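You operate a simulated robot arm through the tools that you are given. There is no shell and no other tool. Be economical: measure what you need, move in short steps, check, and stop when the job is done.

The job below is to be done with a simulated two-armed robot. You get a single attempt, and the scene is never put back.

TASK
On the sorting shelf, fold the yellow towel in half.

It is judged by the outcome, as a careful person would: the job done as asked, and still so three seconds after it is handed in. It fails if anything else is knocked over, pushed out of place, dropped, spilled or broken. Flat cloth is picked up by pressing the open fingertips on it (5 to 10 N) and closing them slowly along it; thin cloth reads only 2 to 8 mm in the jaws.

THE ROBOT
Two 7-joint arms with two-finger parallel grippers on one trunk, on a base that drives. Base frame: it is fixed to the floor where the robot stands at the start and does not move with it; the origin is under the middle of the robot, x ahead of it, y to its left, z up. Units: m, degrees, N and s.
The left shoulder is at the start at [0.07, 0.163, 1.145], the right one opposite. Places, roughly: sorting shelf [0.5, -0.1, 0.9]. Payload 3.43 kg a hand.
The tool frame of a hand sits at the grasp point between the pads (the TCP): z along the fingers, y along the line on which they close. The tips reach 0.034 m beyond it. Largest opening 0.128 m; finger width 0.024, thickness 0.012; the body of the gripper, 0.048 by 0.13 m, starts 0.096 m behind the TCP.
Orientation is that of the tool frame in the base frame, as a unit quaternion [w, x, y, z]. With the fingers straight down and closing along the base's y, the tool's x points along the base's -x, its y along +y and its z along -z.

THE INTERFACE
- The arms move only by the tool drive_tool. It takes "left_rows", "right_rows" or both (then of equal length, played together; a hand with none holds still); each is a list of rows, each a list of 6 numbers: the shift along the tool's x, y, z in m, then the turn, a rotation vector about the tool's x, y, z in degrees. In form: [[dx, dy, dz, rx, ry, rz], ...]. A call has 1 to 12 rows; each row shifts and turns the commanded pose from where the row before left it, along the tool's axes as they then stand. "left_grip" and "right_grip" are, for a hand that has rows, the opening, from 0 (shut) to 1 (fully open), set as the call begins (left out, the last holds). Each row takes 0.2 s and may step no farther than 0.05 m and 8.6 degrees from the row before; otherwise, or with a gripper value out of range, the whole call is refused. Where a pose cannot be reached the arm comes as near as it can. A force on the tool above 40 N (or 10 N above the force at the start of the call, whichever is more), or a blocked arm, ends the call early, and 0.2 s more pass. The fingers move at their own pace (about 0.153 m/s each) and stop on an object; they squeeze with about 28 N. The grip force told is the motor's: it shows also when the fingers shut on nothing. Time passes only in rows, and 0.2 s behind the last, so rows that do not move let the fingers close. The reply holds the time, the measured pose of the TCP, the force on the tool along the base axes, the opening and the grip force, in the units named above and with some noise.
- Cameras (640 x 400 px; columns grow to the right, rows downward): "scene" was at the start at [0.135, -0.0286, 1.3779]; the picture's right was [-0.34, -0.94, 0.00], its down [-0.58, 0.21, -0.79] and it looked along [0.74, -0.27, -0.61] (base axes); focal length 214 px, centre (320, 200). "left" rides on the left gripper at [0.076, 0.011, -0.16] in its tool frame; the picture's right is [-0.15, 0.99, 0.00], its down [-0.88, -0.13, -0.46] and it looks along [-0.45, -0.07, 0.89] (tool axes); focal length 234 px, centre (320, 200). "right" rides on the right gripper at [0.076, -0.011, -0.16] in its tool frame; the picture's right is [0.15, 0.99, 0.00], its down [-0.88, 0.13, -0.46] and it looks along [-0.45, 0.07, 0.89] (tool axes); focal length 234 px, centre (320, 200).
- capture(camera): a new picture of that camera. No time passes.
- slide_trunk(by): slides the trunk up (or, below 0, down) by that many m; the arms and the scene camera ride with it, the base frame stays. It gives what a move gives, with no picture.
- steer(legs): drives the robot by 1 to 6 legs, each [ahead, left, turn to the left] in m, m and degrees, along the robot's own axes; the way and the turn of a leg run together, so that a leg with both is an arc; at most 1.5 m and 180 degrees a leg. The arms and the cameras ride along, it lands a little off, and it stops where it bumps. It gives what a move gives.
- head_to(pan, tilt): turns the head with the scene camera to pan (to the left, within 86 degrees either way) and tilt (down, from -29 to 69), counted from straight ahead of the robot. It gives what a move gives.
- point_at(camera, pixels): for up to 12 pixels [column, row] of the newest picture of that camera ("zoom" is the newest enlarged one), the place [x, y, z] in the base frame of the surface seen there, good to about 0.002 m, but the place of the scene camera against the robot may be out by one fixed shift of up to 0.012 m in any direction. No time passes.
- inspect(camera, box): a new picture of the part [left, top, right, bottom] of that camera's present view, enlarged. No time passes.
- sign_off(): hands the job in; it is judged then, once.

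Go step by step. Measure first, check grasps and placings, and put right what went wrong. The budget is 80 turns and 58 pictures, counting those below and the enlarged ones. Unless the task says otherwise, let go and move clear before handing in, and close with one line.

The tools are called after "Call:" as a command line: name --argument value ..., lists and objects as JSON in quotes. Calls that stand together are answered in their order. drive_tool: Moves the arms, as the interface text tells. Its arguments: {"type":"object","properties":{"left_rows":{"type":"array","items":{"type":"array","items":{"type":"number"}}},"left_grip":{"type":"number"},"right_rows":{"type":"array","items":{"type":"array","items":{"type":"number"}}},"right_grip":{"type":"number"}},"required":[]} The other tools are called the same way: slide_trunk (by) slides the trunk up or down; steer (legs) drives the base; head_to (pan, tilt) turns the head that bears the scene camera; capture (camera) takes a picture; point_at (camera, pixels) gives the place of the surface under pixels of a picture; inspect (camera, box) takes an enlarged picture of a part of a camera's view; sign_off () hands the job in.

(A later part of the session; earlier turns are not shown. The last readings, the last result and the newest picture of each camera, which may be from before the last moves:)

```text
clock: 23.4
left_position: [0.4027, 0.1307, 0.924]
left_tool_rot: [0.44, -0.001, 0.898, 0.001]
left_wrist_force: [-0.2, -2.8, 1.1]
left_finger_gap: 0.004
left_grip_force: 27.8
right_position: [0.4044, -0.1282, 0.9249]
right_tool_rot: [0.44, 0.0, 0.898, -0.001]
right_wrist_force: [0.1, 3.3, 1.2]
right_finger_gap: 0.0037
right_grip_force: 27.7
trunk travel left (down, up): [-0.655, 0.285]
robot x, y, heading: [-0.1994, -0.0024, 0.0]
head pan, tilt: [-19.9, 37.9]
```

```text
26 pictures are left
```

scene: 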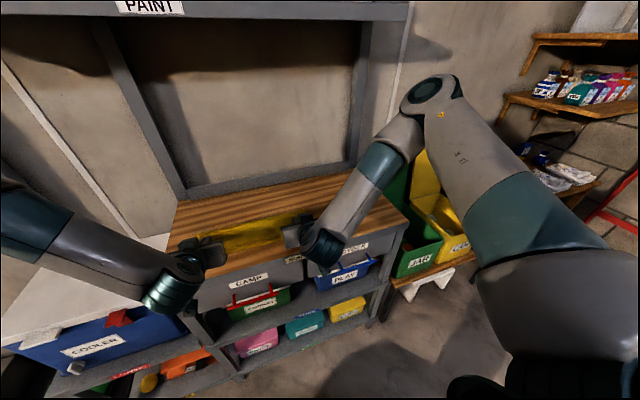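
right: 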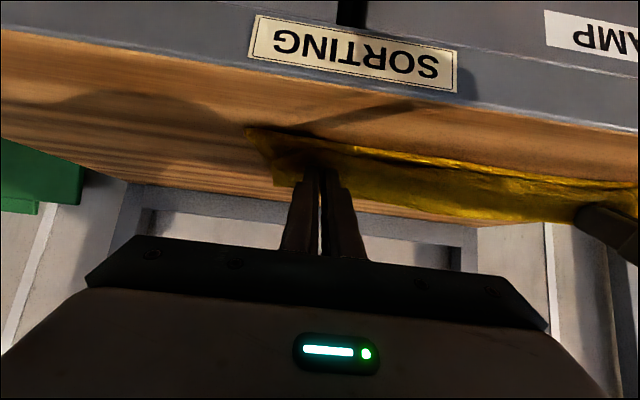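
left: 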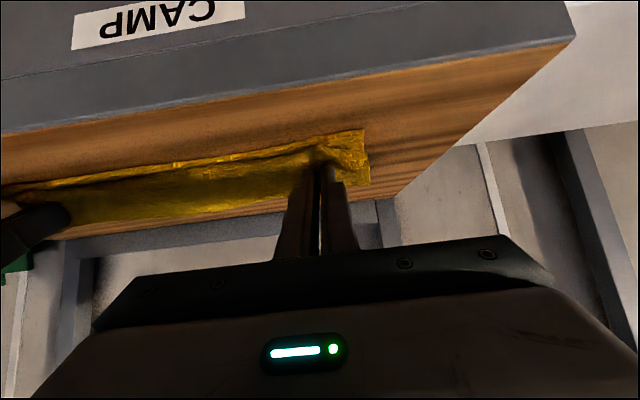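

Light contact now, and the top layer lies nearly over the near edge. I'll zoom in to see how the edges match before releasing.

Call:
inspect --camera "left" --box '[0, 110, 400, 230]'

Call:
point_at --camera "left" --pixels '[[363, 131], [340, 135], [250, 150], [150, 165], [60, 180], [369, 182], [150, 190], [150, 210], [320, 160]]'

```text
1.60 times, centred on (200, 170) of left
```

zoom: 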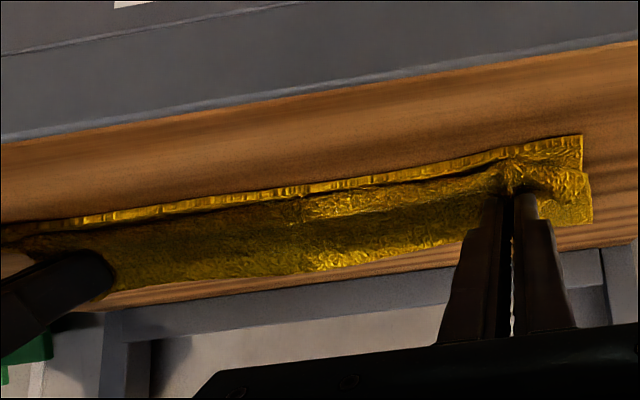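

```text
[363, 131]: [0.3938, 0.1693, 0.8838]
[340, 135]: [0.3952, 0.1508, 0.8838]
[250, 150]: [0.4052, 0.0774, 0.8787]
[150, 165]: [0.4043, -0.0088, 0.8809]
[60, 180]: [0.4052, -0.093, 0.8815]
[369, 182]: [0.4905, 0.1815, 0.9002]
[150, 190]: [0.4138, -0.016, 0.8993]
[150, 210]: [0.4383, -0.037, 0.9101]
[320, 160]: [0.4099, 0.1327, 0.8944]
```

The top layer's front is at x≈0.413 over the near edge at 0.395–0.405. I'll shift 6 mm nearer, press lightly and open part way to spread the ruck.

Call:
drive_tool --left_rows '[[0.0037, 0, -0.0047, 0, 0, 0], [0.0016, 0, 0.0012, 0, 0, 0], [0, 0, 0, 0, 0, 0]]' --right_rows '[[0.0037, 0, -0.0047, 0, 0, 0], [0.0016, 0, 0.0012, 0, 0, 0], [0, 0, 0, 0, 0, 0]]'

Call:
drive_tool --left_rows '[[0, 0, 0, 0, 0, 0], [0, 0, 0, 0, 0, 0]]' --right_rows '[[0, 0, 0, 0, 0, 0], [0, 0, 0, 0, 0, 0]]' --left_grip 0.15 --right_grip 0.15

Call:
drive_tool --left_rows '[[0, 0, 0, 0, 0, 0], [0, 0, 0, 0, 0, 0]]' --right_rows '[[0, 0, 0, 0, 0, 0], [0, 0, 0, 0, 0, 0]]' --left_grip 0.32 --right_grip 0.32

Call:
inspect --camera "left" --box '[0, 110, 400, 230]'

Call:
inspect --camera "right" --box '[220, 100, 640, 250]'

```text
clock: 24.2
left_position: [0.3964, 0.1306, 0.923]
left_tool_rot: [0.439, 0.0, 0.898, 0.0]
left_wrist_force: [0.8, -3.1, 0.4]
left_finger_gap: 0.0037
left_grip_force: 28.4
right_position: [0.3977, -0.1275, 0.922]
right_tool_rot: [0.44, 0.0, 0.898, 0.0]
right_wrist_force: [0.9, 2.4, 1.3]
right_finger_gap: 0.0042
right_grip_force: 27.6
trunk travel left (down, up): [-0.655, 0.285]
robot x, y, heading: [-0.1994, 0.0007, 0.1]
head pan, tilt: [-19.9, 37.9]
```

```text
clock: 24.8
left_position: [0.3959, 0.1314, 0.9223]
left_tool_rot: [0.44, -0.001, 0.898, 0.001]
left_wrist_force: [-0.3, 0.0, 0.3]
left_finger_gap: 0.019
left_grip_force: 0.0
right_position: [0.398, -0.1275, 0.9227]
right_tool_rot: [0.439, 0.001, 0.898, -0.001]
right_wrist_force: [0.0, -1.1, 1.0]
right_finger_gap: 0.019
right_grip_force: 0.1
trunk travel left (down, up): [-0.655, 0.285]
robot x, y, heading: [-0.1998, 0.0009, 0.1]
head pan, tilt: [-19.9, 37.9]
```

```text
clock: 25.4
left_position: [0.3962, 0.1309, 0.9222]
left_tool_rot: [0.441, -0.001, 0.898, 0.0]
left_wrist_force: [1.1, 0.2, 0.7]
left_finger_gap: 0.0408
left_grip_force: 0.1
right_position: [0.3992, -0.1283, 0.923]
right_tool_rot: [0.44, 0.0, 0.898, 0.0]
right_wrist_force: [-0.6, 0.3, 1.1]
right_finger_gap: 0.0404
right_grip_force: 0.1
trunk travel left (down, up): [-0.655, 0.285]
robot x, y, heading: [-0.1983, -0.0019, 0.0]
head pan, tilt: [-19.9, 37.9]
```

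```text
1.60 times, centred on (200, 170) of left
```

zoom: 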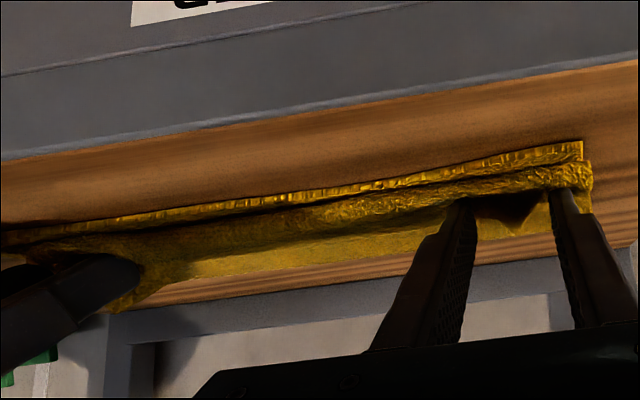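

```text
1.52 times, centred on (430, 175) of right
```

zoom: 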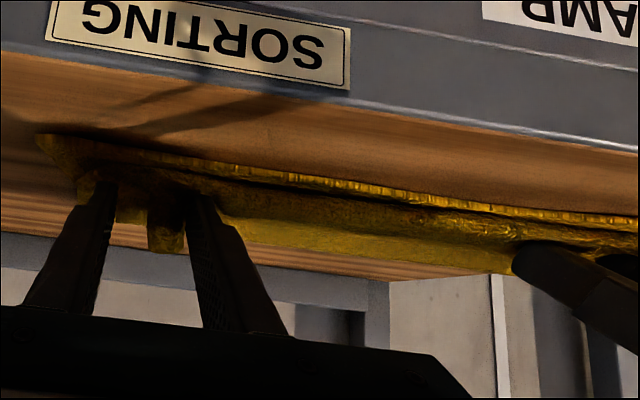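

Released; a small roll of hem stands by the fingers. I'll withdraw slowly along the fingers, back and up, and look.

Call:
drive_tool --left_rows '[[0, 0, -0.01, 0, 0, 0], [0, 0, -0.01, 0, 0, 0], [0, 0, -0.02, 0, 0, 0], [-0.02, 0, -0.03, 0, 0, 0], [-0.03, 0, -0.03, 0, 0, 0], [-0.03, 0, -0.03, 0, 0, 0], [0, 0, 0, 0, 0, 0]]' --right_rows '[[0, 0, -0.01, 0, 0, 0], [0, 0, -0.01, 0, 0, 0], [0, 0, -0.02, 0, 0, 0], [-0.02, 0, -0.03, 0, 0, 0], [-0.03, 0, -0.03, 0, 0, 0], [-0.03, 0, -0.03, 0, 0, 0], [0, 0, 0, 0, 0, 0]]'

Call:
capture --camera "scene"

Call:
capture --camera "left"

```text
clock: 27.0
left_position: [0.3464, 0.1291, 1.0672]
left_tool_rot: [0.44, -0.001, 0.898, 0.001]
left_wrist_force: [0.1, 0.3, -0.1]
left_finger_gap: 0.0409
left_grip_force: 0.1
right_position: [0.3467, -0.1273, 1.0652]
right_tool_rot: [0.439, 0.001, 0.899, -0.002]
right_wrist_force: [0.2, 0.3, 0.4]
right_finger_gap: 0.0411
right_grip_force: 0.1
trunk travel left (down, up): [-0.655, 0.285]
robot x, y, heading: [-0.1997, -0.0006, 0.1]
head pan, tilt: [-19.9, 37.9]
```

```text
22 pictures are left
```

scene: 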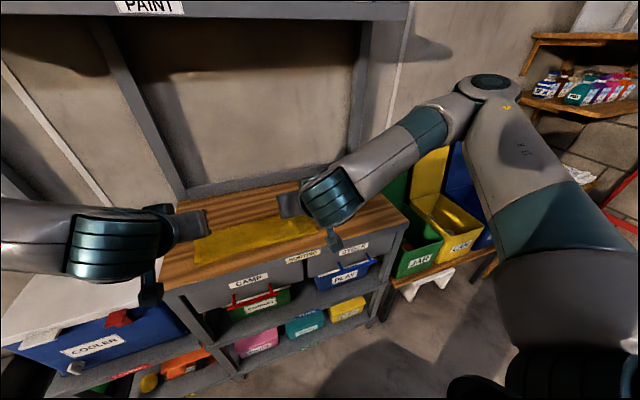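

```text
21 pictures are left
```

left: 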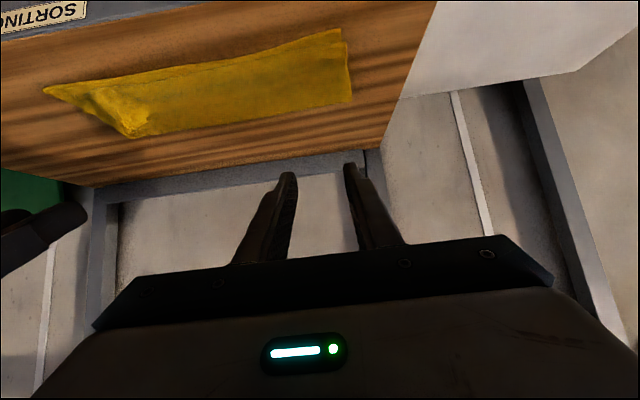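

Folded in half, but the right end looks rumpled (left-camera pixels (90,95)–(140,130)). I'll raise the hands out of the way with a gentler tilt and inspect.

Call:
drive_tool --left_rows '[[-0.01, 0.02, -0.03, 0, 8, 0], [-0.01, 0.02, -0.03, 0, 8, 0], [0, 0.02, -0.03, 0, 8, 0], [0, 0.02, -0.03, 0, 8, 0], [0, 0.02, -0.03, 0, 8, 0], [0, 0, 0, 0, 8, 0], [0, 0, 0, 0, 0, 0]]' --right_rows '[[-0.01, -0.02, -0.03, 0, 8, 0], [-0.01, -0.02, -0.03, 0, 8, 0], [0, -0.02, -0.03, 0, 8, 0], [0, -0.02, -0.03, 0, 8, 0], [0, -0.02, -0.03, 0, 8, 0], [0, 0, 0, 0, 8, 0], [0, 0, 0, 0, 0, 0]]'

Call:
inspect --camera "scene" --box '[140, 170, 420, 345]'

Call:
capture --camera "right"

```text
clock: 28.6
left_position: [0.269, 0.2307, 1.1994]
left_tool_rot: [0.036, -0.001, 0.999, 0.0]
left_wrist_force: [-0.6, 0.4, -0.3]
left_finger_gap: 0.0409
left_grip_force: 0.1
right_position: [0.2718, -0.2293, 1.1985]
right_tool_rot: [0.036, 0.001, 0.999, 0.0]
right_wrist_force: [-0.7, -0.7, 0.9]
right_finger_gap: 0.0411
right_grip_force: 0.0
trunk travel left (down, up): [-0.655, 0.285]
robot x, y, heading: [-0.1966, 0.0028, -0.2]
head pan, tilt: [-19.9, 37.9]
```

```text
2.29 times, centred on (280, 258) of scene
```

zoom: 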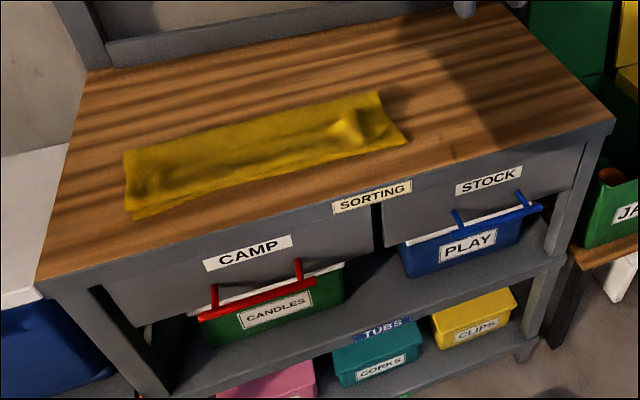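

```text
19 pictures are left
```

right: 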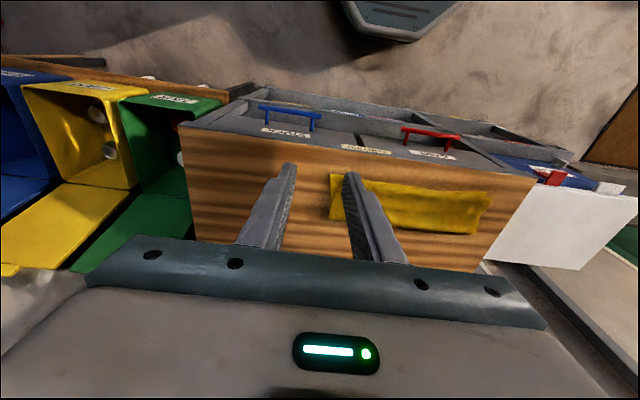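

A neat half fold with a ruck at the right (zoom (350,125)). I'll zoom in further and measure the outline.

Call:
inspect --camera "scene" --box '[185, 200, 325, 270]'

```text
4.57 times, centred on (255, 235) of scene
```

zoom: 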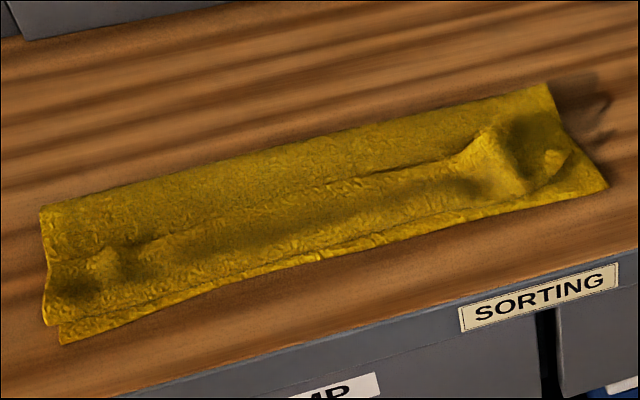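

Call:
point_at --camera "zoom" --pixels '[[45, 212], [62, 340], [48, 320], [545, 92], [602, 185], [565, 158], [495, 145], [320, 255], [330, 182], [310, 140], [105, 265], [540, 125]]'

```text
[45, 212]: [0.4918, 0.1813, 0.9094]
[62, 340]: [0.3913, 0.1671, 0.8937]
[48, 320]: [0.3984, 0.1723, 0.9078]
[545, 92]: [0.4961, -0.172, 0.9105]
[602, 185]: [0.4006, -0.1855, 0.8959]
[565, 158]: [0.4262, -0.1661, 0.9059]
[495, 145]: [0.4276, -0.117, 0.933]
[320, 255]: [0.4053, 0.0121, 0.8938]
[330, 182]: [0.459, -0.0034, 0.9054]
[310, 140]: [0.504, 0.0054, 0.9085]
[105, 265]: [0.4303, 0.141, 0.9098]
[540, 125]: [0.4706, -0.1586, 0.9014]
```

The fold line lies at x≈0.50 instead of 0.54, so the hem probably curled back on itself (ridge at zoom (330,182)). I'll take a closer look with the left wrist camera.

Call:
drive_tool --left_rows '[[-0.014, -0.034, 0.02, 0, 4, 0], [-0.014, -0.034, 0.02, 0, 0, 0], [-0.014, -0.034, 0.02, 0, 0, 0], [-0.014, -0.034, 0.02, 0, 0, 0], [-0.014, -0.034, 0.02, 0, 0, 0], [0, 0, 0, 0, 0, 0]]' --right_rows '[[0, 0, 0, 0, 4, 0], [0, 0, 0, 0, 0, 0], [0, 0, 0, 0, 0, 0], [0, 0, 0, 0, 0, 0], [0, 0, 0, 0, 0, 0], [0, 0, 0, 0, 0, 0]]'

Call:
inspect --camera "left" --box '[150, 40, 490, 240]'

```text
clock: 30.0
left_position: [0.3406, 0.0622, 1.0995]
left_tool_rot: [0.0, -0.002, 1.0, 0.0]
left_wrist_force: [0.8, -0.3, 0.3]
left_finger_gap: 0.0412
left_grip_force: 0.0
right_position: [0.272, -0.2278, 1.198]
right_tool_rot: [0.001, 0.0, 1.0, -0.001]
right_wrist_force: [0.0, 0.2, -0.8]
right_finger_gap: 0.0406
right_grip_force: 0.3
trunk travel left (down, up): [-0.655, 0.285]
robot x, y, heading: [-0.201, -0.0008, -0.1]
head pan, tilt: [-19.9, 37.9]
```

```text
1.88 times, centred on (320, 140) of left
```

zoom: 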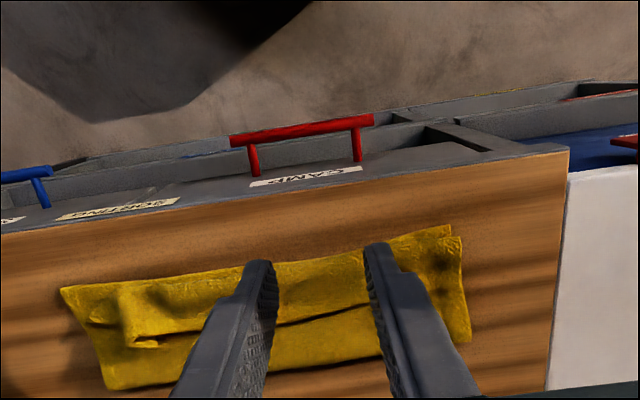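

Confirmed: the hem flap is folded back on top, its edge along zoom (90,322)–(370,305), making three layers. I need to regrasp the hem and lay it properly, so I'll measure it.

Call:
point_at --camera "zoom" --pixels '[[140, 320], [150, 342], [300, 320], [100, 322], [125, 295], [65, 292], [455, 230], [462, 240], [468, 335], [110, 387], [300, 365], [168, 342]]'

Call:
drive_tool --left_rows '[[0, 0.03, 0, 0, 0, 0], [0, 0.03, 0, 0, 0, 0], [0, 0.02, 0, 0, 0, 0]]' --right_rows '[[-0.02, 0.02, 0.025, 0, 0, 0], [-0.02, 0.02, 0.025, 0, 0, 0], [-0.025, 0.01, 0.025, 0, 0, 0]]'

Call:
inspect --camera "left" --box '[150, 80, 430, 255]'

Call:
inspect --camera "right" --box '[210, 80, 490, 255]'

```text
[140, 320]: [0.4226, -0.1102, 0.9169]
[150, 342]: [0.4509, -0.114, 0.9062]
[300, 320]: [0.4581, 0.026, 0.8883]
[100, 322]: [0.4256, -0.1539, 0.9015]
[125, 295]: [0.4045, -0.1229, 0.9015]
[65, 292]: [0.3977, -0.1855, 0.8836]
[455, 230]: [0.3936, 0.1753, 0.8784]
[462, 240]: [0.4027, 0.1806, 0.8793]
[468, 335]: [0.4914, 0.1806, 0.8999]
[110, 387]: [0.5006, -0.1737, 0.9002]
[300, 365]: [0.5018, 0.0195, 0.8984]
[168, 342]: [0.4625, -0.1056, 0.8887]
```

```text
clock: 30.8
left_position: [0.3422, 0.141, 1.099]
left_tool_rot: [0.0, -0.001, 1.0, 0.0]
left_wrist_force: [0.3, 0.5, 0.0]
left_finger_gap: 0.0411
left_grip_force: 0.0
right_position: [0.3386, -0.1786, 1.125]
right_tool_rot: [0.001, 0.001, 1.0, 0.0]
right_wrist_force: [-0.6, -0.1, -0.3]
right_finger_gap: 0.0411
right_grip_force: 0.1
trunk travel left (down, up): [-0.655, 0.285]
robot x, y, heading: [-0.2002, 0.0008, -0.1]
head pan, tilt: [-19.9, 37.9]
```

```text
2.29 times, centred on (290, 168) of left
```

zoom: 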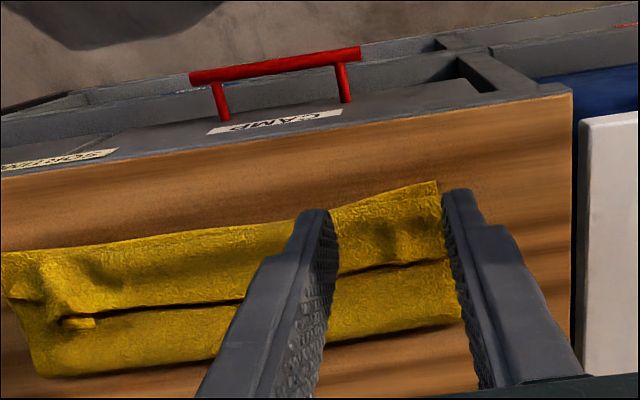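

```text
2.29 times, centred on (350, 168) of right
```

zoom: 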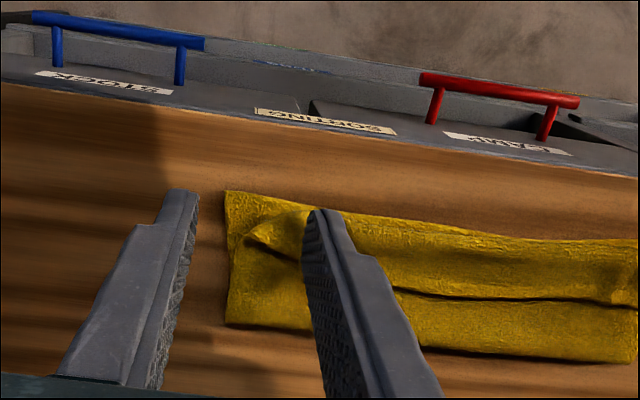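

Right ridge is at about (0.44, −0.113, top 0.917) and left ridge at about (0.43, 0.141, 0.901), with the hem at x≈0.455. I'll place both hands above them.

Call:
drive_tool --left_rows '[[-0.021, 0, 0.031, 0, 0, 0], [-0.021, 0, 0.031, 0, 0, 0], [-0.021, 0, 0.031, 0, 0, 0], [-0.021, 0, 0.031, 0, 0, 0], [-0.021, 0, 0.031, 0, 0, 0], [0, 0, 0, 0, 0, 0]]' --right_rows '[[-0.0217, 0.0131, 0.035, 0, 0, 0], [-0.0217, 0.0131, 0.035, 0, 0, 0], [-0.0217, 0.0131, 0.035, 0, 0, 0], [-0.0217, 0.0131, 0.035, 0, 0, 0], [-0.0217, 0.0131, 0.035, 0, 0, 0], [0, 0, 0, 0, 0, 0]]'

Call:
capture --camera "left"

Call:
capture --camera "right"

```text
clock: 32.2
left_position: [0.4483, 0.1394, 0.9465]
left_tool_rot: [0.002, -0.001, 1.0, 0.0]
left_wrist_force: [-1.4, 0.2, -0.1]
left_finger_gap: 0.041
left_grip_force: 0.0
right_position: [0.4458, -0.1138, 0.95]
right_tool_rot: [0.002, 0.0, 1.0, 0.0]
right_wrist_force: [-0.6, 0.4, -0.4]
right_finger_gap: 0.0412
right_grip_force: 0.0
trunk travel left (down, up): [-0.655, 0.285]
robot x, y, heading: [-0.1965, -0.001, 0.1]
head pan, tilt: [-19.9, 37.9]
```

```text
14 pictures are left
```

left: 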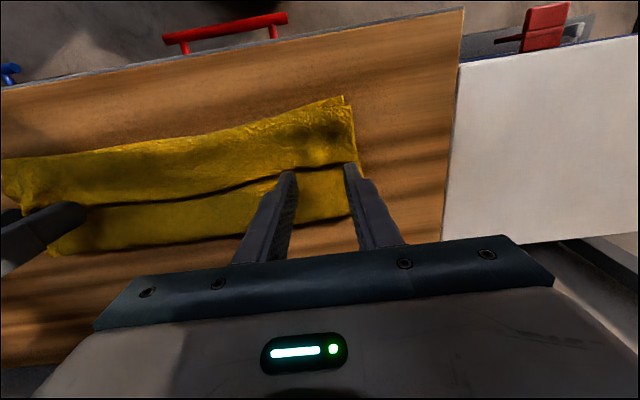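

```text
13 pictures are left
```

right: 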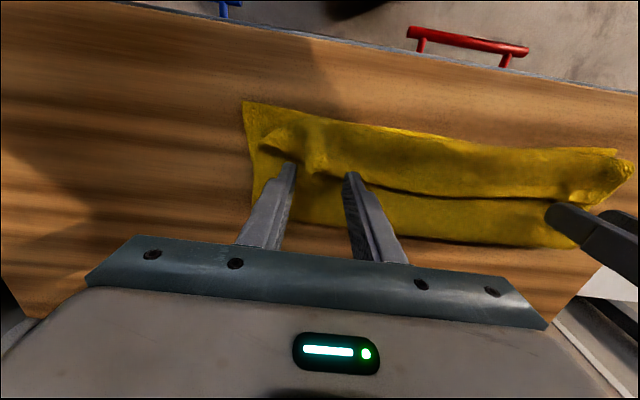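

Call:
point_at --camera "left" --pixels '[[318, 166], [318, 150], [325, 140], [300, 169], [250, 183], [318, 180], [338, 160]]'

Call:
point_at --camera "right" --pixels '[[316, 160], [318, 172], [318, 140], [345, 168], [375, 187], [300, 150], [270, 152], [330, 180]]'

```text
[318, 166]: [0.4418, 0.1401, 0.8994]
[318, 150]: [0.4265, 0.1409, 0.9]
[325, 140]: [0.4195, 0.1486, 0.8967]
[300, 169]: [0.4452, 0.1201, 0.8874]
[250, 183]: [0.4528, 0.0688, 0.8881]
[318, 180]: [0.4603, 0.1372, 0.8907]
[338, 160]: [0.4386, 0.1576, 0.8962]
```

```text
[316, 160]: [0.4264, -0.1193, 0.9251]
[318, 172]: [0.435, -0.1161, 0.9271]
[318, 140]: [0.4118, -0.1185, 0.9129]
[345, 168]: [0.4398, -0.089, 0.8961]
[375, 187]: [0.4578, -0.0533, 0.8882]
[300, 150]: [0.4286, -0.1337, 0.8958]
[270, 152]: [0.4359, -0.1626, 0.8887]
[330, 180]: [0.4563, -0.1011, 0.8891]
```

Left hem is at x≈0.443, and the right ridge is at (0.43, −0.117) with top 0.927. I'll shift 14 mm nearer and lower.

Call:
drive_tool --left_rows '[[0.014, 0.001, 0, 0, 0, 0], [0, 0, 0.008, 0, 0, 0], [0, 0, 0.007, 0, 0, 0], [0, 0, 0, 0, 0, 0]]' --right_rows '[[0.014, -0.003, 0, 0, 0, 0], [0, 0, 0.008, 0, 0, 0], [0, 0, 0.006, 0, 0, 0], [0, 0, 0, 0, 0, 0]]'

Call:
drive_tool --left_rows '[[0, 0, 0.003, 0, 0, 0], [0, 0, 0, 0, 0, 0]]' --right_rows '[[0, 0, 0.001, 0, 0, 0], [0, 0, 0, 0, 0, 0]]'

```text
clock: 33.2
left_position: [0.4326, 0.1409, 0.9317]
left_tool_rot: [0.002, 0.0, 1.0, 0.0]
left_wrist_force: [0.7, 0.3, 0.2]
left_finger_gap: 0.041
left_grip_force: 0.0
right_position: [0.432, -0.116, 0.9347]
right_tool_rot: [0.002, 0.0, 1.0, 0.0]
right_wrist_force: [-0.3, -0.2, -0.7]
right_finger_gap: 0.0413
right_grip_force: 0.2
trunk travel left (down, up): [-0.655, 0.285]
robot x, y, heading: [-0.1976, -0.0002, 0.0]
head pan, tilt: [-19.9, 37.9]
```

```text
clock: 33.8
left_position: [0.4346, 0.1424, 0.9277]
left_tool_rot: [0.002, -0.001, 1.0, 0.0]
left_wrist_force: [-0.6, -1.0, 0.5]
left_finger_gap: 0.0408
left_grip_force: 0.0
right_position: [0.433, -0.1158, 0.9351]
right_tool_rot: [0.001, 0.0, 1.0, 0.0]
right_wrist_force: [0.6, 0.0, -0.8]
right_finger_gap: 0.0408
right_grip_force: 0.0
trunk travel left (down, up): [-0.655, 0.285]
robot x, y, heading: [-0.1974, -0.0009, 0.1]
head pan, tilt: [-19.9, 37.9]
```

No contact yet on the left, so I'll go down a bit more there while beginning a slow close on both.

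Call:
drive_tool --left_rows '[[0, 0, 0.002, 0, 0, 0], [0, 0, 0.001, 0, 0, 0], [0, 0, 0, 0, 0, 0]]' --right_rows '[[0, 0, 0.001, 0, 0, 0], [0, 0, 0, 0, 0, 0], [0, 0, 0, 0, 0, 0]]' --left_grip 0.28 --right_grip 0.24

Call:
drive_tool --left_rows '[[0, 0, 0.001, 0, 0, 0], [0, 0, 0, 0, 0, 0]]' --right_rows '[[0, 0, 0, 0, 0, 0], [0, 0, 0, 0, 0, 0]]' --left_grip 0.24 --right_grip 0.18

```text
clock: 34.6
left_position: [0.4322, 0.1424, 0.9223]
left_tool_rot: [0.001, -0.001, 1.0, 0.0]
left_wrist_force: [-0.7, 1.7, 3.3]
left_finger_gap: 0.0356
left_grip_force: 0.0
right_position: [0.4317, -0.1153, 0.9342]
right_tool_rot: [0.002, 0.0, 1.0, 0.0]
right_wrist_force: [-0.4, 0.1, -0.7]
right_finger_gap: 0.0306
right_grip_force: 0.1
trunk travel left (down, up): [-0.655, 0.285]
robot x, y, heading: [-0.2008, -0.0034, 0.3]
head pan, tilt: [-19.9, 37.9]
```

```text
clock: 35.2
left_position: [0.4335, 0.1423, 0.9241]
left_tool_rot: [0.0, -0.002, 1.0, 0.0]
left_wrist_force: [0.5, 1.4, 4.6]
left_finger_gap: 0.03
left_grip_force: 0.0
right_position: [0.431, -0.1159, 0.9336]
right_tool_rot: [0.002, 0.0, 1.0, 0.0]
right_wrist_force: [-0.2, 0.5, 0.4]
right_finger_gap: 0.0232
right_grip_force: 0.0
trunk travel left (down, up): [-0.655, 0.285]
robot x, y, heading: [-0.1979, -0.0008, -0.0]
head pan, tilt: [-19.9, 37.9]
```

Left now presses about 4.6 N. I'll continue the slow close on both.

Call:
drive_tool --left_rows '[[0, 0, 0.0004, 0, 0, 0]]' --right_rows '[[0, 0, 0, 0, 0, 0]]' --left_grip 0.19 --right_grip 0.13

Call:
drive_tool --left_rows '[[0, 0, 0, 0, 0, 0]]' --right_rows '[[0, 0, 0, 0, 0, 0]]' --left_grip 0.14 --right_grip 0.08

Call:
drive_tool --left_rows '[[0, 0, 0, 0, 0, 0]]' --right_rows '[[0, 0, 0, 0, 0, 0]]' --left_grip 0.08 --right_grip 0.04

Call:
drive_tool --left_rows '[[0, 0, 0, 0, 0, 0], [0, 0, 0, 0, 0, 0], [0, 0, 0, 0, 0, 0]]' --right_rows '[[0, 0, 0, 0, 0, 0], [0, 0, 0, 0, 0, 0], [0, 0, 0, 0, 0, 0]]' --left_grip 0 --right_grip 0

```text
clock: 35.6
left_position: [0.4326, 0.1417, 0.9244]
left_tool_rot: [0.003, -0.001, 1.0, 0.0]
left_wrist_force: [1.1, -0.2, 6.3]
left_finger_gap: 0.0239
left_grip_force: 0.1
right_position: [0.4319, -0.1148, 0.9346]
right_tool_rot: [0.002, 0.0, 1.0, 0.001]
right_wrist_force: [-0.5, 0.6, -0.7]
right_finger_gap: 0.017
right_grip_force: 0.0
trunk travel left (down, up): [-0.655, 0.285]
robot x, y, heading: [-0.1961, 0.0002, 0.3]
head pan, tilt: [-19.9, 37.9]
```

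```text
clock: 36.0
left_position: [0.4312, 0.1417, 0.9224]
left_tool_rot: [0.002, 0.0, 1.0, 0.0]
left_wrist_force: [0.3, -1.5, 7.5]
left_finger_gap: 0.0143
left_grip_force: 4.8
right_position: [0.4298, -0.1161, 0.9347]
right_tool_rot: [0.001, 0.0, 1.0, 0.0]
right_wrist_force: [-0.4, 1.1, 0.1]
right_finger_gap: 0.0118
right_grip_force: 2.2
trunk travel left (down, up): [-0.655, 0.285]
robot x, y, heading: [-0.1984, 0.0012, -0.1]
head pan, tilt: [-19.9, 37.9]
```

```text
clock: 36.4
left_position: [0.4312, 0.1413, 0.9238]
left_tool_rot: [0.002, -0.001, 1.0, 0.0]
left_wrist_force: [0.4, -2.8, 7.5]
left_finger_gap: 0.0108
left_grip_force: 10.2
right_position: [0.4314, -0.1151, 0.934]
right_tool_rot: [0.002, 0.0, 1.0, 0.0]
right_wrist_force: [-0.2, 2.9, -1.6]
right_finger_gap: 0.0092
right_grip_force: 3.5
trunk travel left (down, up): [-0.655, 0.285]
robot x, y, heading: [-0.1989, 0.0011, -0.1]
head pan, tilt: [-19.9, 37.9]
```

```text
clock: 37.2
left_position: [0.4316, 0.1422, 0.9236]
left_tool_rot: [0.002, -0.001, 1.0, 0.0]
left_wrist_force: [1.2, -7.1, 8.4]
left_finger_gap: 0.009
left_grip_force: 27.7
right_position: [0.431, -0.1153, 0.9328]
right_tool_rot: [0.001, 0.0, 1.0, 0.0]
right_wrist_force: [-0.5, 7.1, -0.5]
right_finger_gap: 0.0054
right_grip_force: 27.5
trunk travel left (down, up): [-0.655, 0.285]
robot x, y, heading: [-0.1981, 0.0038, 0.1]
head pan, tilt: [-19.9, 37.9]
```

Right holds one ruck at 5.4 mm, but left reads 9 mm and may have caught two layers. I'll lift a little and look.

Call:
drive_tool --left_rows '[[0, -0.002, -0.015, 0, 0, 0], [0, -0.002, -0.015, 0, 0, 0], [-0.01, 0, -0.02, 0, 0, 0], [0, 0, 0, 0, 0, 0]]' --right_rows '[[0, 0.002, -0.015, 0, 0, 0], [0, 0.002, -0.015, 0, 0, 0], [-0.01, 0, -0.02, 0, 0, 0], [0, 0, 0, 0, 0, 0]]'

Call:
capture --camera "left"

```text
clock: 38.2
left_position: [0.4429, 0.1382, 0.9729]
left_tool_rot: [0.001, -0.001, 1.0, 0.0]
left_wrist_force: [-0.2, -2.2, 0.4]
left_finger_gap: 0.0086
left_grip_force: 28.3
right_position: [0.4425, -0.1102, 0.9848]
right_tool_rot: [0.0, 0.001, 1.0, 0.0]
right_wrist_force: [0.3, 1.5, 0.4]
right_finger_gap: 0.0049
right_grip_force: 28.6
trunk travel left (down, up): [-0.655, 0.285]
robot x, y, heading: [-0.1977, 0.0015, -0.1]
head pan, tilt: [-19.9, 37.9]
```

```text
12 pictures are left
```

left: 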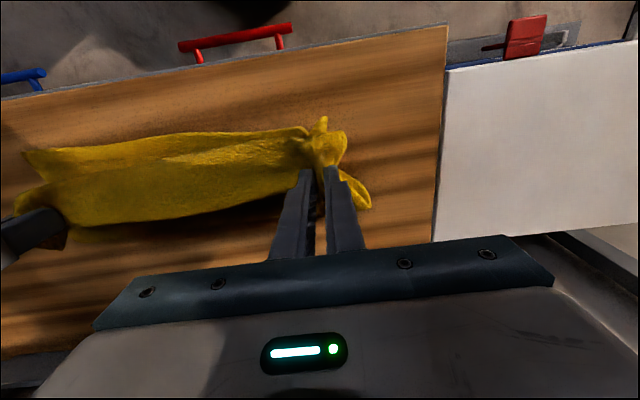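

The left caught the lower layers too. I'll set both back down, release the left, and then use the right hand to unfold the hem back to the far side.

Call:
drive_tool --left_rows '[[0.01, 0, 0.02, 0, 0, 0], [0, 0.002, 0.015, 0, 0, 0], [0, 0.002, 0.014, 0, 0, 0], [0, 0, 0, 0, 0, 0]]' --right_rows '[[0.01, 0, 0.02, 0, 0, 0], [0, -0.002, 0.015, 0, 0, 0], [0, -0.002, 0.014, 0, 0, 0], [0, 0, 0, 0, 0, 0]]'

Call:
drive_tool --left_rows '[[0, 0, 0, 0, 0, 0], [0, 0, 0, 0, 0, 0], [0, 0, -0.03, 0, 0, 0], [0, 0.01, -0.04, 0, 0, 0], [0.02, 0.02, -0.04, 0, 0, 0], [0, 0, 0, 0, 0, 0]]' --left_grip 0.32

Call:
drive_tool --right_rows '[[0, 0, -0.03, 0, 0, 0], [-0.01, 0, -0.035, 0, 0, 0], [-0.03, 0, -0.03, 0, 0, 0], [-0.04, 0, -0.01, 0, 0, 0], [-0.04, 0, 0.01, 0, 0, 0], [0, 0, 0, 0, 0, 0]]'

Call:
capture --camera "scene"

```text
clock: 39.2
left_position: [0.4313, 0.142, 0.9263]
left_tool_rot: [0.001, 0.0, 1.0, -0.001]
left_wrist_force: [0.9, -7.6, 4.2]
left_finger_gap: 0.0087
left_grip_force: 27.9
right_position: [0.4305, -0.1149, 0.9348]
right_tool_rot: [0.002, 0.0, 1.0, 0.0]
right_wrist_force: [-0.8, 6.1, 1.1]
right_finger_gap: 0.0053
right_grip_force: 27.6
trunk travel left (down, up): [-0.655, 0.285]
robot x, y, heading: [-0.1981, -0.0025, -0.0]
head pan, tilt: [-19.9, 37.9]
```

```text
clock: 40.6
left_position: [0.412, 0.1698, 1.0344]
left_tool_rot: [0.0, 0.0, 1.0, 0.0]
left_wrist_force: [-1.0, -0.1, -0.9]
left_finger_gap: 0.041
left_grip_force: 0.0
right_position: [0.4316, -0.115, 0.9337]
right_tool_rot: [0.001, 0.0, 1.0, 0.0]
right_wrist_force: [0.1, -0.3, -0.2]
right_finger_gap: 0.0051
right_grip_force: 27.9
trunk travel left (down, up): [-0.655, 0.285]
robot x, y, heading: [-0.2, -0.0005, -0.0]
head pan, tilt: [-19.9, 37.9]
```

```text
clock: 42.0
left_position: [0.4105, 0.1701, 1.0349]
left_tool_rot: [0.002, -0.001, 1.0, 0.0]
left_wrist_force: [0.4, -0.4, 0.5]
left_finger_gap: 0.0412
left_grip_force: 0.2
right_position: [0.551, -0.1165, 1.0309]
right_tool_rot: [0.001, -0.001, 1.0, 0.0]
right_wrist_force: [-0.8, 0.0, -0.1]
right_finger_gap: 0.0047
right_grip_force: 28.0
trunk travel left (down, up): [-0.655, 0.285]
robot x, y, heading: [-0.1948, -0.0017, 0.5]
head pan, tilt: [-19.9, 37.9]
```

```text
11 pictures are left
```

scene: 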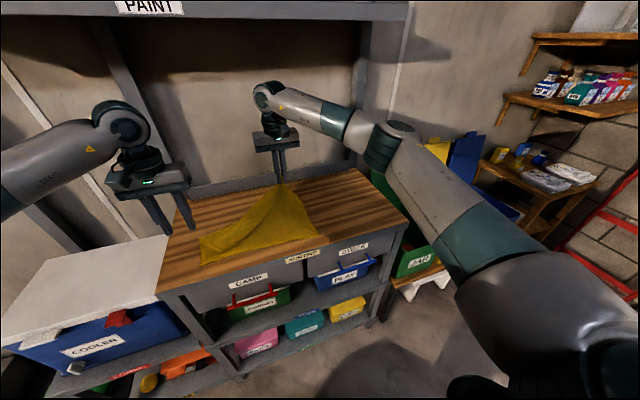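

The right corner is unfolding cleanly. I'll drive forward 8 cm, carrying it further out, then lower it toward its original place.

Call:
steer --legs '[[0.08, 0, 0]]'

Call:
drive_tool --right_rows '[[-0.01, -0.004, 0.03, 0, 0, 0], [-0.01, -0.004, 0.03, 0, 0, 0], [-0.005, -0.003, 0.03, 0, 0, 0], [0, 0, 0.01, 0, 0, 0], [0, 0, 0, 0, 0, 0]]'

Call:
inspect --camera "scene" --box '[140, 140, 420, 315]'

```text
clock: 43.1
left_position: [0.4911, 0.1712, 1.0329]
left_tool_rot: [0.001, -0.002, 1.0, 0.001]
left_wrist_force: [0.7, -0.4, -1.3]
left_finger_gap: 0.0409
left_grip_force: 0.0
right_position: [0.6305, -0.1159, 1.0298]
right_tool_rot: [0.001, 0.0, 1.0, 0.0]
right_wrist_force: [0.2, -0.2, -0.7]
right_finger_gap: 0.0051
right_grip_force: 27.6
trunk travel left (down, up): [-0.655, 0.285]
robot x, y, heading: [-0.1163, -0.0011, 0.0]
head pan, tilt: [-19.9, 37.9]
```

```text
clock: 44.3
left_position: [0.4921, 0.1713, 1.0353]
left_tool_rot: [0.002, -0.002, 1.0, 0.0]
left_wrist_force: [0.5, 0.7, -0.9]
left_finger_gap: 0.0411
left_grip_force: 0.1
right_position: [0.6553, -0.1263, 0.9294]
right_tool_rot: [0.001, 0.0, 1.0, 0.0]
right_wrist_force: [0.0, 0.2, -0.6]
right_finger_gap: 0.005
right_grip_force: 27.7
trunk travel left (down, up): [-0.655, 0.285]
robot x, y, heading: [-0.1156, 0.0027, 0.1]
head pan, tilt: [-19.9, 37.9]
```

```text
2.29 times, centred on (280, 228) of scene
```

zoom: 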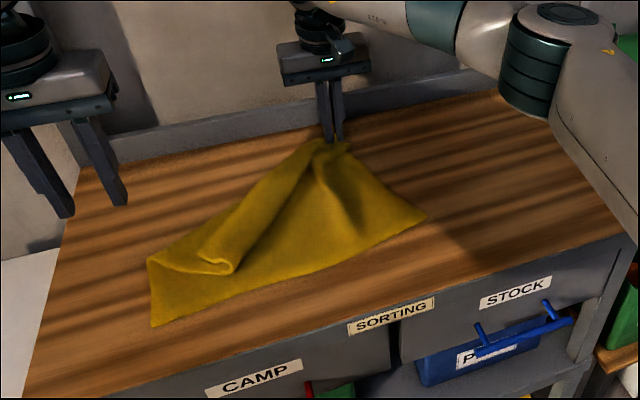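

The right corner is back in place. The left far corner is folded over near zoom (215–232,265); I'll measure it.

Call:
point_at --camera "zoom" --pixels '[[232, 267], [205, 262], [150, 262], [218, 255], [245, 242], [155, 322], [275, 200], [190, 268], [235, 215], [200, 240], [260, 215], [320, 145]]'

Call:
inspect --camera "scene" --box '[195, 200, 275, 250]'

```text
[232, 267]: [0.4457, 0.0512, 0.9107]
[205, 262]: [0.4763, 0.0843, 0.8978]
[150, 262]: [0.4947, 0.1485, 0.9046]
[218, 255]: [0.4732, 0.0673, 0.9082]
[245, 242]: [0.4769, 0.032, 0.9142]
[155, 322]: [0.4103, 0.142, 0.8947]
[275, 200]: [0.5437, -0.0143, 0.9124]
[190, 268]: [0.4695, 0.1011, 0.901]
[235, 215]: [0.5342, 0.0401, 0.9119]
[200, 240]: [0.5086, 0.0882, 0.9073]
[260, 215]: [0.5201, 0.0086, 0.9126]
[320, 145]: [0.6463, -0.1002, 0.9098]
```

```text
8.00 times, centred on (235, 225) of scene
```

zoom: 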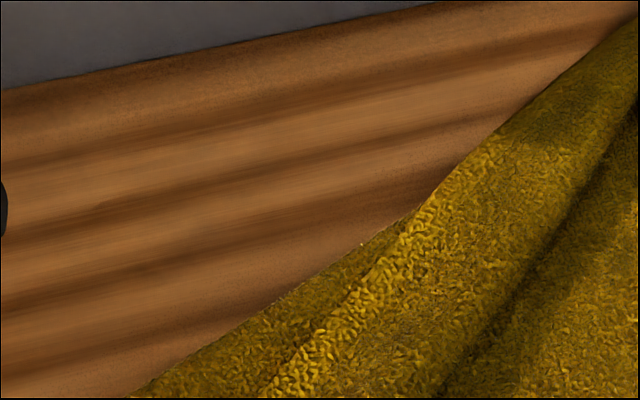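

The folded-over left corner tip is near (0.446, 0.051), standing slightly proud. I'll bring the left wrist camera over it for a close look.

Call:
drive_tool --left_rows '[[0.0275, -0.0275, 0.009, 0, 0, 0], [0.0275, -0.0275, 0.009, 0, 0, 0], [0.0275, -0.0275, 0.009, 0, 0, 0], [0.0275, -0.0275, 0.009, 0, 0, 0], [0, 0, 0, 0, 0, 0]]'

Call:
inspect --camera "left" --box '[160, 60, 480, 260]'

```text
clock: 45.5
left_position: [0.3801, 0.0608, 0.9983]
left_tool_rot: [0.002, -0.002, 1.0, 0.0]
left_wrist_force: [0.2, 0.6, -0.3]
left_finger_gap: 0.0409
left_grip_force: 0.0
right_position: [0.6551, -0.1253, 0.9292]
right_tool_rot: [0.002, 0.0, 1.0, -0.001]
right_wrist_force: [-0.5, 0.0, 0.6]
right_finger_gap: 0.005
right_grip_force: 27.7
trunk travel left (down, up): [-0.655, 0.285]
robot x, y, heading: [-0.1204, -0.0009, -0.0]
head pan, tilt: [-19.9, 37.9]
```

```text
2.00 times, centred on (320, 160) of left
```

zoom: 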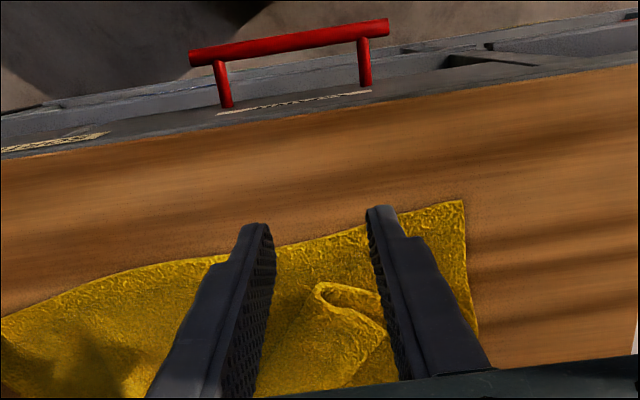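

I see the corner as a small open loop at zoom (320–385, 287–335). I'll measure it for the pinch.

Call:
point_at --camera "zoom" --pixels '[[322, 290], [350, 289], [376, 294], [383, 333], [350, 314], [350, 383], [338, 295], [318, 312], [335, 330], [300, 300], [310, 350], [360, 345]]'

```text
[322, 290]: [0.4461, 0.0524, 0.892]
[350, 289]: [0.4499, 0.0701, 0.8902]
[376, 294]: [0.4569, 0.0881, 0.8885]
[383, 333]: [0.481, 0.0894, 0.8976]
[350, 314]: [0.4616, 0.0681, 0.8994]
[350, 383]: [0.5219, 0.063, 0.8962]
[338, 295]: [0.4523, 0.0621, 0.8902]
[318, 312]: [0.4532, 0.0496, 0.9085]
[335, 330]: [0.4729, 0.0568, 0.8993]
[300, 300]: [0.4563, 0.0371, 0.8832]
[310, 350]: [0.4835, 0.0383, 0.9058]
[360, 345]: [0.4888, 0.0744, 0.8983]
```

The roll's ridge runs from about (0.45, 0.05) to (0.48, 0.03), top z≈0.908, with the hem tucked under it. I'll pinch that ridge gently with the left hand.

Call:
drive_tool --left_rows '[[-0.041, -0.0055, 0.02, 0, 0, 0], [-0.041, -0.0055, 0.02, 0, 0, 0], [0, 0, 0.014, 0, 0, 0], [0, 0, 0.013, 0, 0, 0], [0, 0, 0, 0, 0, 0]]'

Call:
drive_tool --left_rows '[[0, 0, 0, 0, 0, 0], [0, 0, 0, 0, 0, 0]]' --left_grip 0.18

Call:
drive_tool --left_rows '[[0, 0, 0, 0, 0, 0], [0, 0, 0, 0, 0, 0], [0, 0, 0, 0, 0, 0]]' --left_grip 0

```text
clock: 46.7
left_position: [0.4633, 0.0473, 0.9319]
left_tool_rot: [0.001, -0.001, 1.0, 0.0]
left_wrist_force: [-0.2, 0.1, 0.3]
left_finger_gap: 0.041
left_grip_force: 0.0
right_position: [0.654, -0.1249, 0.9315]
right_tool_rot: [0.002, 0.0, 1.0, 0.0]
right_wrist_force: [-0.5, -0.1, -0.3]
right_finger_gap: 0.0047
right_grip_force: 28.5
trunk travel left (down, up): [-0.655, 0.285]
robot x, y, heading: [-0.1191, 0.0008, 0.2]
head pan, tilt: [-19.9, 37.9]
```

```text
clock: 47.3
left_position: [0.4626, 0.0486, 0.9325]
left_tool_rot: [0.002, -0.002, 1.0, 0.0]
left_wrist_force: [0.3, -0.1, 0.2]
left_finger_gap: 0.0231
left_grip_force: 0.0
right_position: [0.6558, -0.1266, 0.9296]
right_tool_rot: [0.002, 0.0, 1.0, 0.0]
right_wrist_force: [-0.2, 0.6, -0.1]
right_finger_gap: 0.005
right_grip_force: 28.4
trunk travel left (down, up): [-0.655, 0.285]
robot x, y, heading: [-0.12, 0.0015, 0.1]
head pan, tilt: [-19.9, 37.9]
```

```text
clock: 48.1
left_position: [0.4628, 0.0481, 0.9338]
left_tool_rot: [0.002, -0.002, 1.0, 0.0]
left_wrist_force: [0.1, -1.1, 0.3]
left_finger_gap: 0.0034
left_grip_force: 28.5
right_position: [0.656, -0.1256, 0.9304]
right_tool_rot: [0.002, -0.001, 1.0, 0.0]
right_wrist_force: [0.2, 0.0, -0.3]
right_finger_gap: 0.005
right_grip_force: 27.7
trunk travel left (down, up): [-0.655, 0.285]
robot x, y, heading: [-0.1207, 0.0011, -0.0]
head pan, tilt: [-19.9, 37.9]
```

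The left reads 3.4 mm, a two-thickness pinch of the roll. I'll lift it up and carry it out toward the far left.

Call:
drive_tool --left_rows '[[0, 0, -0.03, 0, 0, 0], [-0.005, 0.003, -0.035, 0, 0, 0], [-0.02, 0.015, -0.03, 0, 0, 0], [-0.03, 0.02, -0.01, 0, 0, 0], [-0.03, 0.02, 0, 0, 0, 0], [-0.03, 0.02, 0, 0, 0, 0], [-0.03, 0.02, 0, 0, 0, 0], [0, 0, 0, 0, 0, 0]]'

Call:
inspect --camera "scene" --box '[140, 140, 420, 315]'

```text
clock: 49.9
left_position: [0.6077, 0.1473, 1.0386]
left_tool_rot: [0.002, -0.002, 1.0, 0.0]
left_wrist_force: [1.3, -6.5, -3.1]
left_finger_gap: 0.0036
left_grip_force: 28.3
right_position: [0.6544, -0.1255, 0.9309]
right_tool_rot: [0.002, -0.001, 1.0, 0.0]
right_wrist_force: [-0.6, 4.8, 2.3]
right_finger_gap: 0.0051
right_grip_force: 28.1
trunk travel left (down, up): [-0.655, 0.285]
robot x, y, heading: [-0.1204, -0.0014, 0.1]
head pan, tilt: [-19.9, 37.9]
```

```text
2.29 times, centred on (280, 228) of scene
```

zoom: 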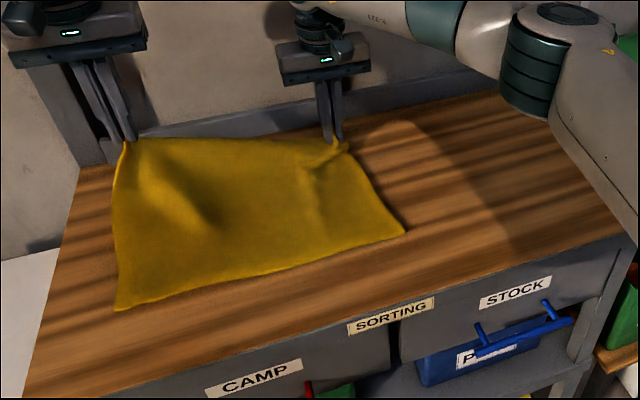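

The towel has opened out with both hem corners held: left right at the corner, right near its corner. I'll measure the near edge before redoing the fold.

Call:
point_at --camera "zoom" --pixels '[[119, 307], [180, 297], [260, 275], [330, 257], [403, 233], [375, 190], [352, 150], [330, 148], [210, 215], [116, 220]]'

```text
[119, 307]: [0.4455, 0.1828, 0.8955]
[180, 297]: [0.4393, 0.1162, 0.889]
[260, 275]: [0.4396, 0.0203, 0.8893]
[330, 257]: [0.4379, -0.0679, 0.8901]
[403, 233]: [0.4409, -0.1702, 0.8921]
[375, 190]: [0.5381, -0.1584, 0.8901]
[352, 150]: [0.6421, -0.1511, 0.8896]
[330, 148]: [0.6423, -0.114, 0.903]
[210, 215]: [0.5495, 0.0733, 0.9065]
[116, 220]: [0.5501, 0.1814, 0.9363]
```

The near edge now lies straight at x≈0.440 (y −0.170 to 0.183), so the fold line should be x≈0.578. I'll bring both hands level on the arc (x≈0.641, z≈1.03).

Call:
drive_tool --left_rows '[[-0.0083, 0.003, 0.002, 0, 0, 0], [-0.0083, 0.005, 0.002, 0, 0, 0], [-0.0083, 0.005, 0.002, 0, 0, 0], [-0.0083, 0.006, 0.002, 0, 0, 0], [0, 0, 0, 0, 0, 0]]' --right_rows '[[0.0034, 0, -0.025, 0, 0, 0], [0.0034, 0, -0.025, 0, 0, 0], [0.0034, 0, -0.025, 0, 0, 0], [0.0034, 0, -0.025, 0, 0, 0], [0, 0, 0, 0, 0, 0]]'

```text
clock: 51.1
left_position: [0.6412, 0.1659, 1.0282]
left_tool_rot: [0.002, -0.001, 1.0, 0.0]
left_wrist_force: [-1.0, -2.8, -0.7]
left_finger_gap: 0.0034
left_grip_force: 28.1
right_position: [0.6434, -0.1256, 1.0324]
right_tool_rot: [0.001, 0.0, 1.0, -0.001]
right_wrist_force: [-0.5, 2.7, -0.5]
right_finger_gap: 0.0051
right_grip_force: 27.5
trunk travel left (down, up): [-0.655, 0.285]
robot x, y, heading: [-0.1172, 0.0003, 0.0]
head pan, tilt: [-19.9, 37.9]
```

Both are level with the hem lightly taut (2.8 N). I'll run the first part of the arc.

Call:
drive_tool --left_rows '[[0.025, 0, -0.01, 0, -4.5, 0], [0.0255, 0, -0.0076, 0, -4.5, 0], [0.0266, 0, -0.0046, 0, -4.5, 0], [0.0269, 0, -0.0016, 0, -4.5, 0], [0.027, 0, 0.0006, 0, -4.5, 0], [0.0266, 0, 0.0031, 0, -4.5, 0], [0.026, 0, 0.0062, 0, -4.5, 0], [0, 0, 0, 0, 0, 0]]' --right_rows '[[0.025, 0, -0.01, 0, -4.5, 0], [0.0255, 0, -0.0076, 0, -4.5, 0], [0.0266, 0, -0.0046, 0, -4.5, 0], [0.0269, 0, -0.0016, 0, -4.5, 0], [0.027, 0, 0.0006, 0, -4.5, 0], [0.0266, 0, 0.0031, 0, -4.5, 0], [0.026, 0, 0.0062, 0, -4.5, 0], [0, 0, 0, 0, 0, 0]]'

Call:
capture --camera "left"

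```text
clock: 52.9
left_position: [0.4669, 0.1664, 1.0005]
left_tool_rot: [0.273, -0.001, 0.962, 0.0]
left_wrist_force: [0.5, -3.0, -0.6]
left_finger_gap: 0.0036
left_grip_force: 27.8
right_position: [0.4698, -0.1262, 1.002]
right_tool_rot: [0.273, 0.0, 0.962, 0.0]
right_wrist_force: [0.3, 4.1, -1.2]
right_finger_gap: 0.0048
right_grip_force: 27.7
trunk travel left (down, up): [-0.655, 0.285]
robot x, y, heading: [-0.1173, -0.0017, 0.2]
head pan, tilt: [-19.9, 37.9]
```

```text
6 pictures are left
```

left: 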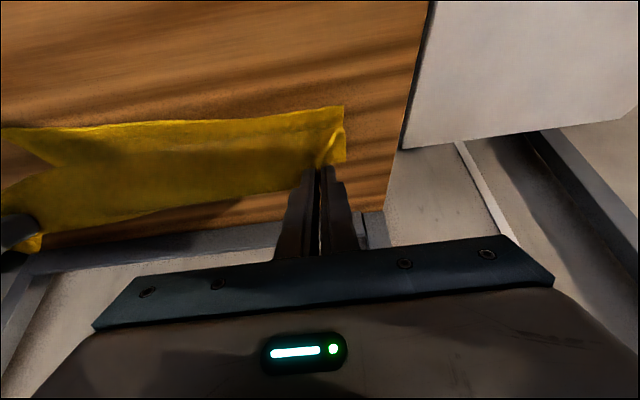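

Going well. I'll check the near edge and fold line before finishing.

Call:
point_at --camera "left" --pixels '[[342, 108], [200, 119], [60, 128], [343, 160], [250, 190], [150, 210], [335, 135], [325, 160]]'

```text
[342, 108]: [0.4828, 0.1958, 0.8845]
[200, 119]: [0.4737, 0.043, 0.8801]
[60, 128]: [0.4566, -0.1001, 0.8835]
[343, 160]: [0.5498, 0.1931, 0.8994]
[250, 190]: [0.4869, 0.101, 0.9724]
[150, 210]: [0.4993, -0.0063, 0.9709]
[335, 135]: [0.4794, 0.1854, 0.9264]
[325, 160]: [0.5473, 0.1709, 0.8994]
```

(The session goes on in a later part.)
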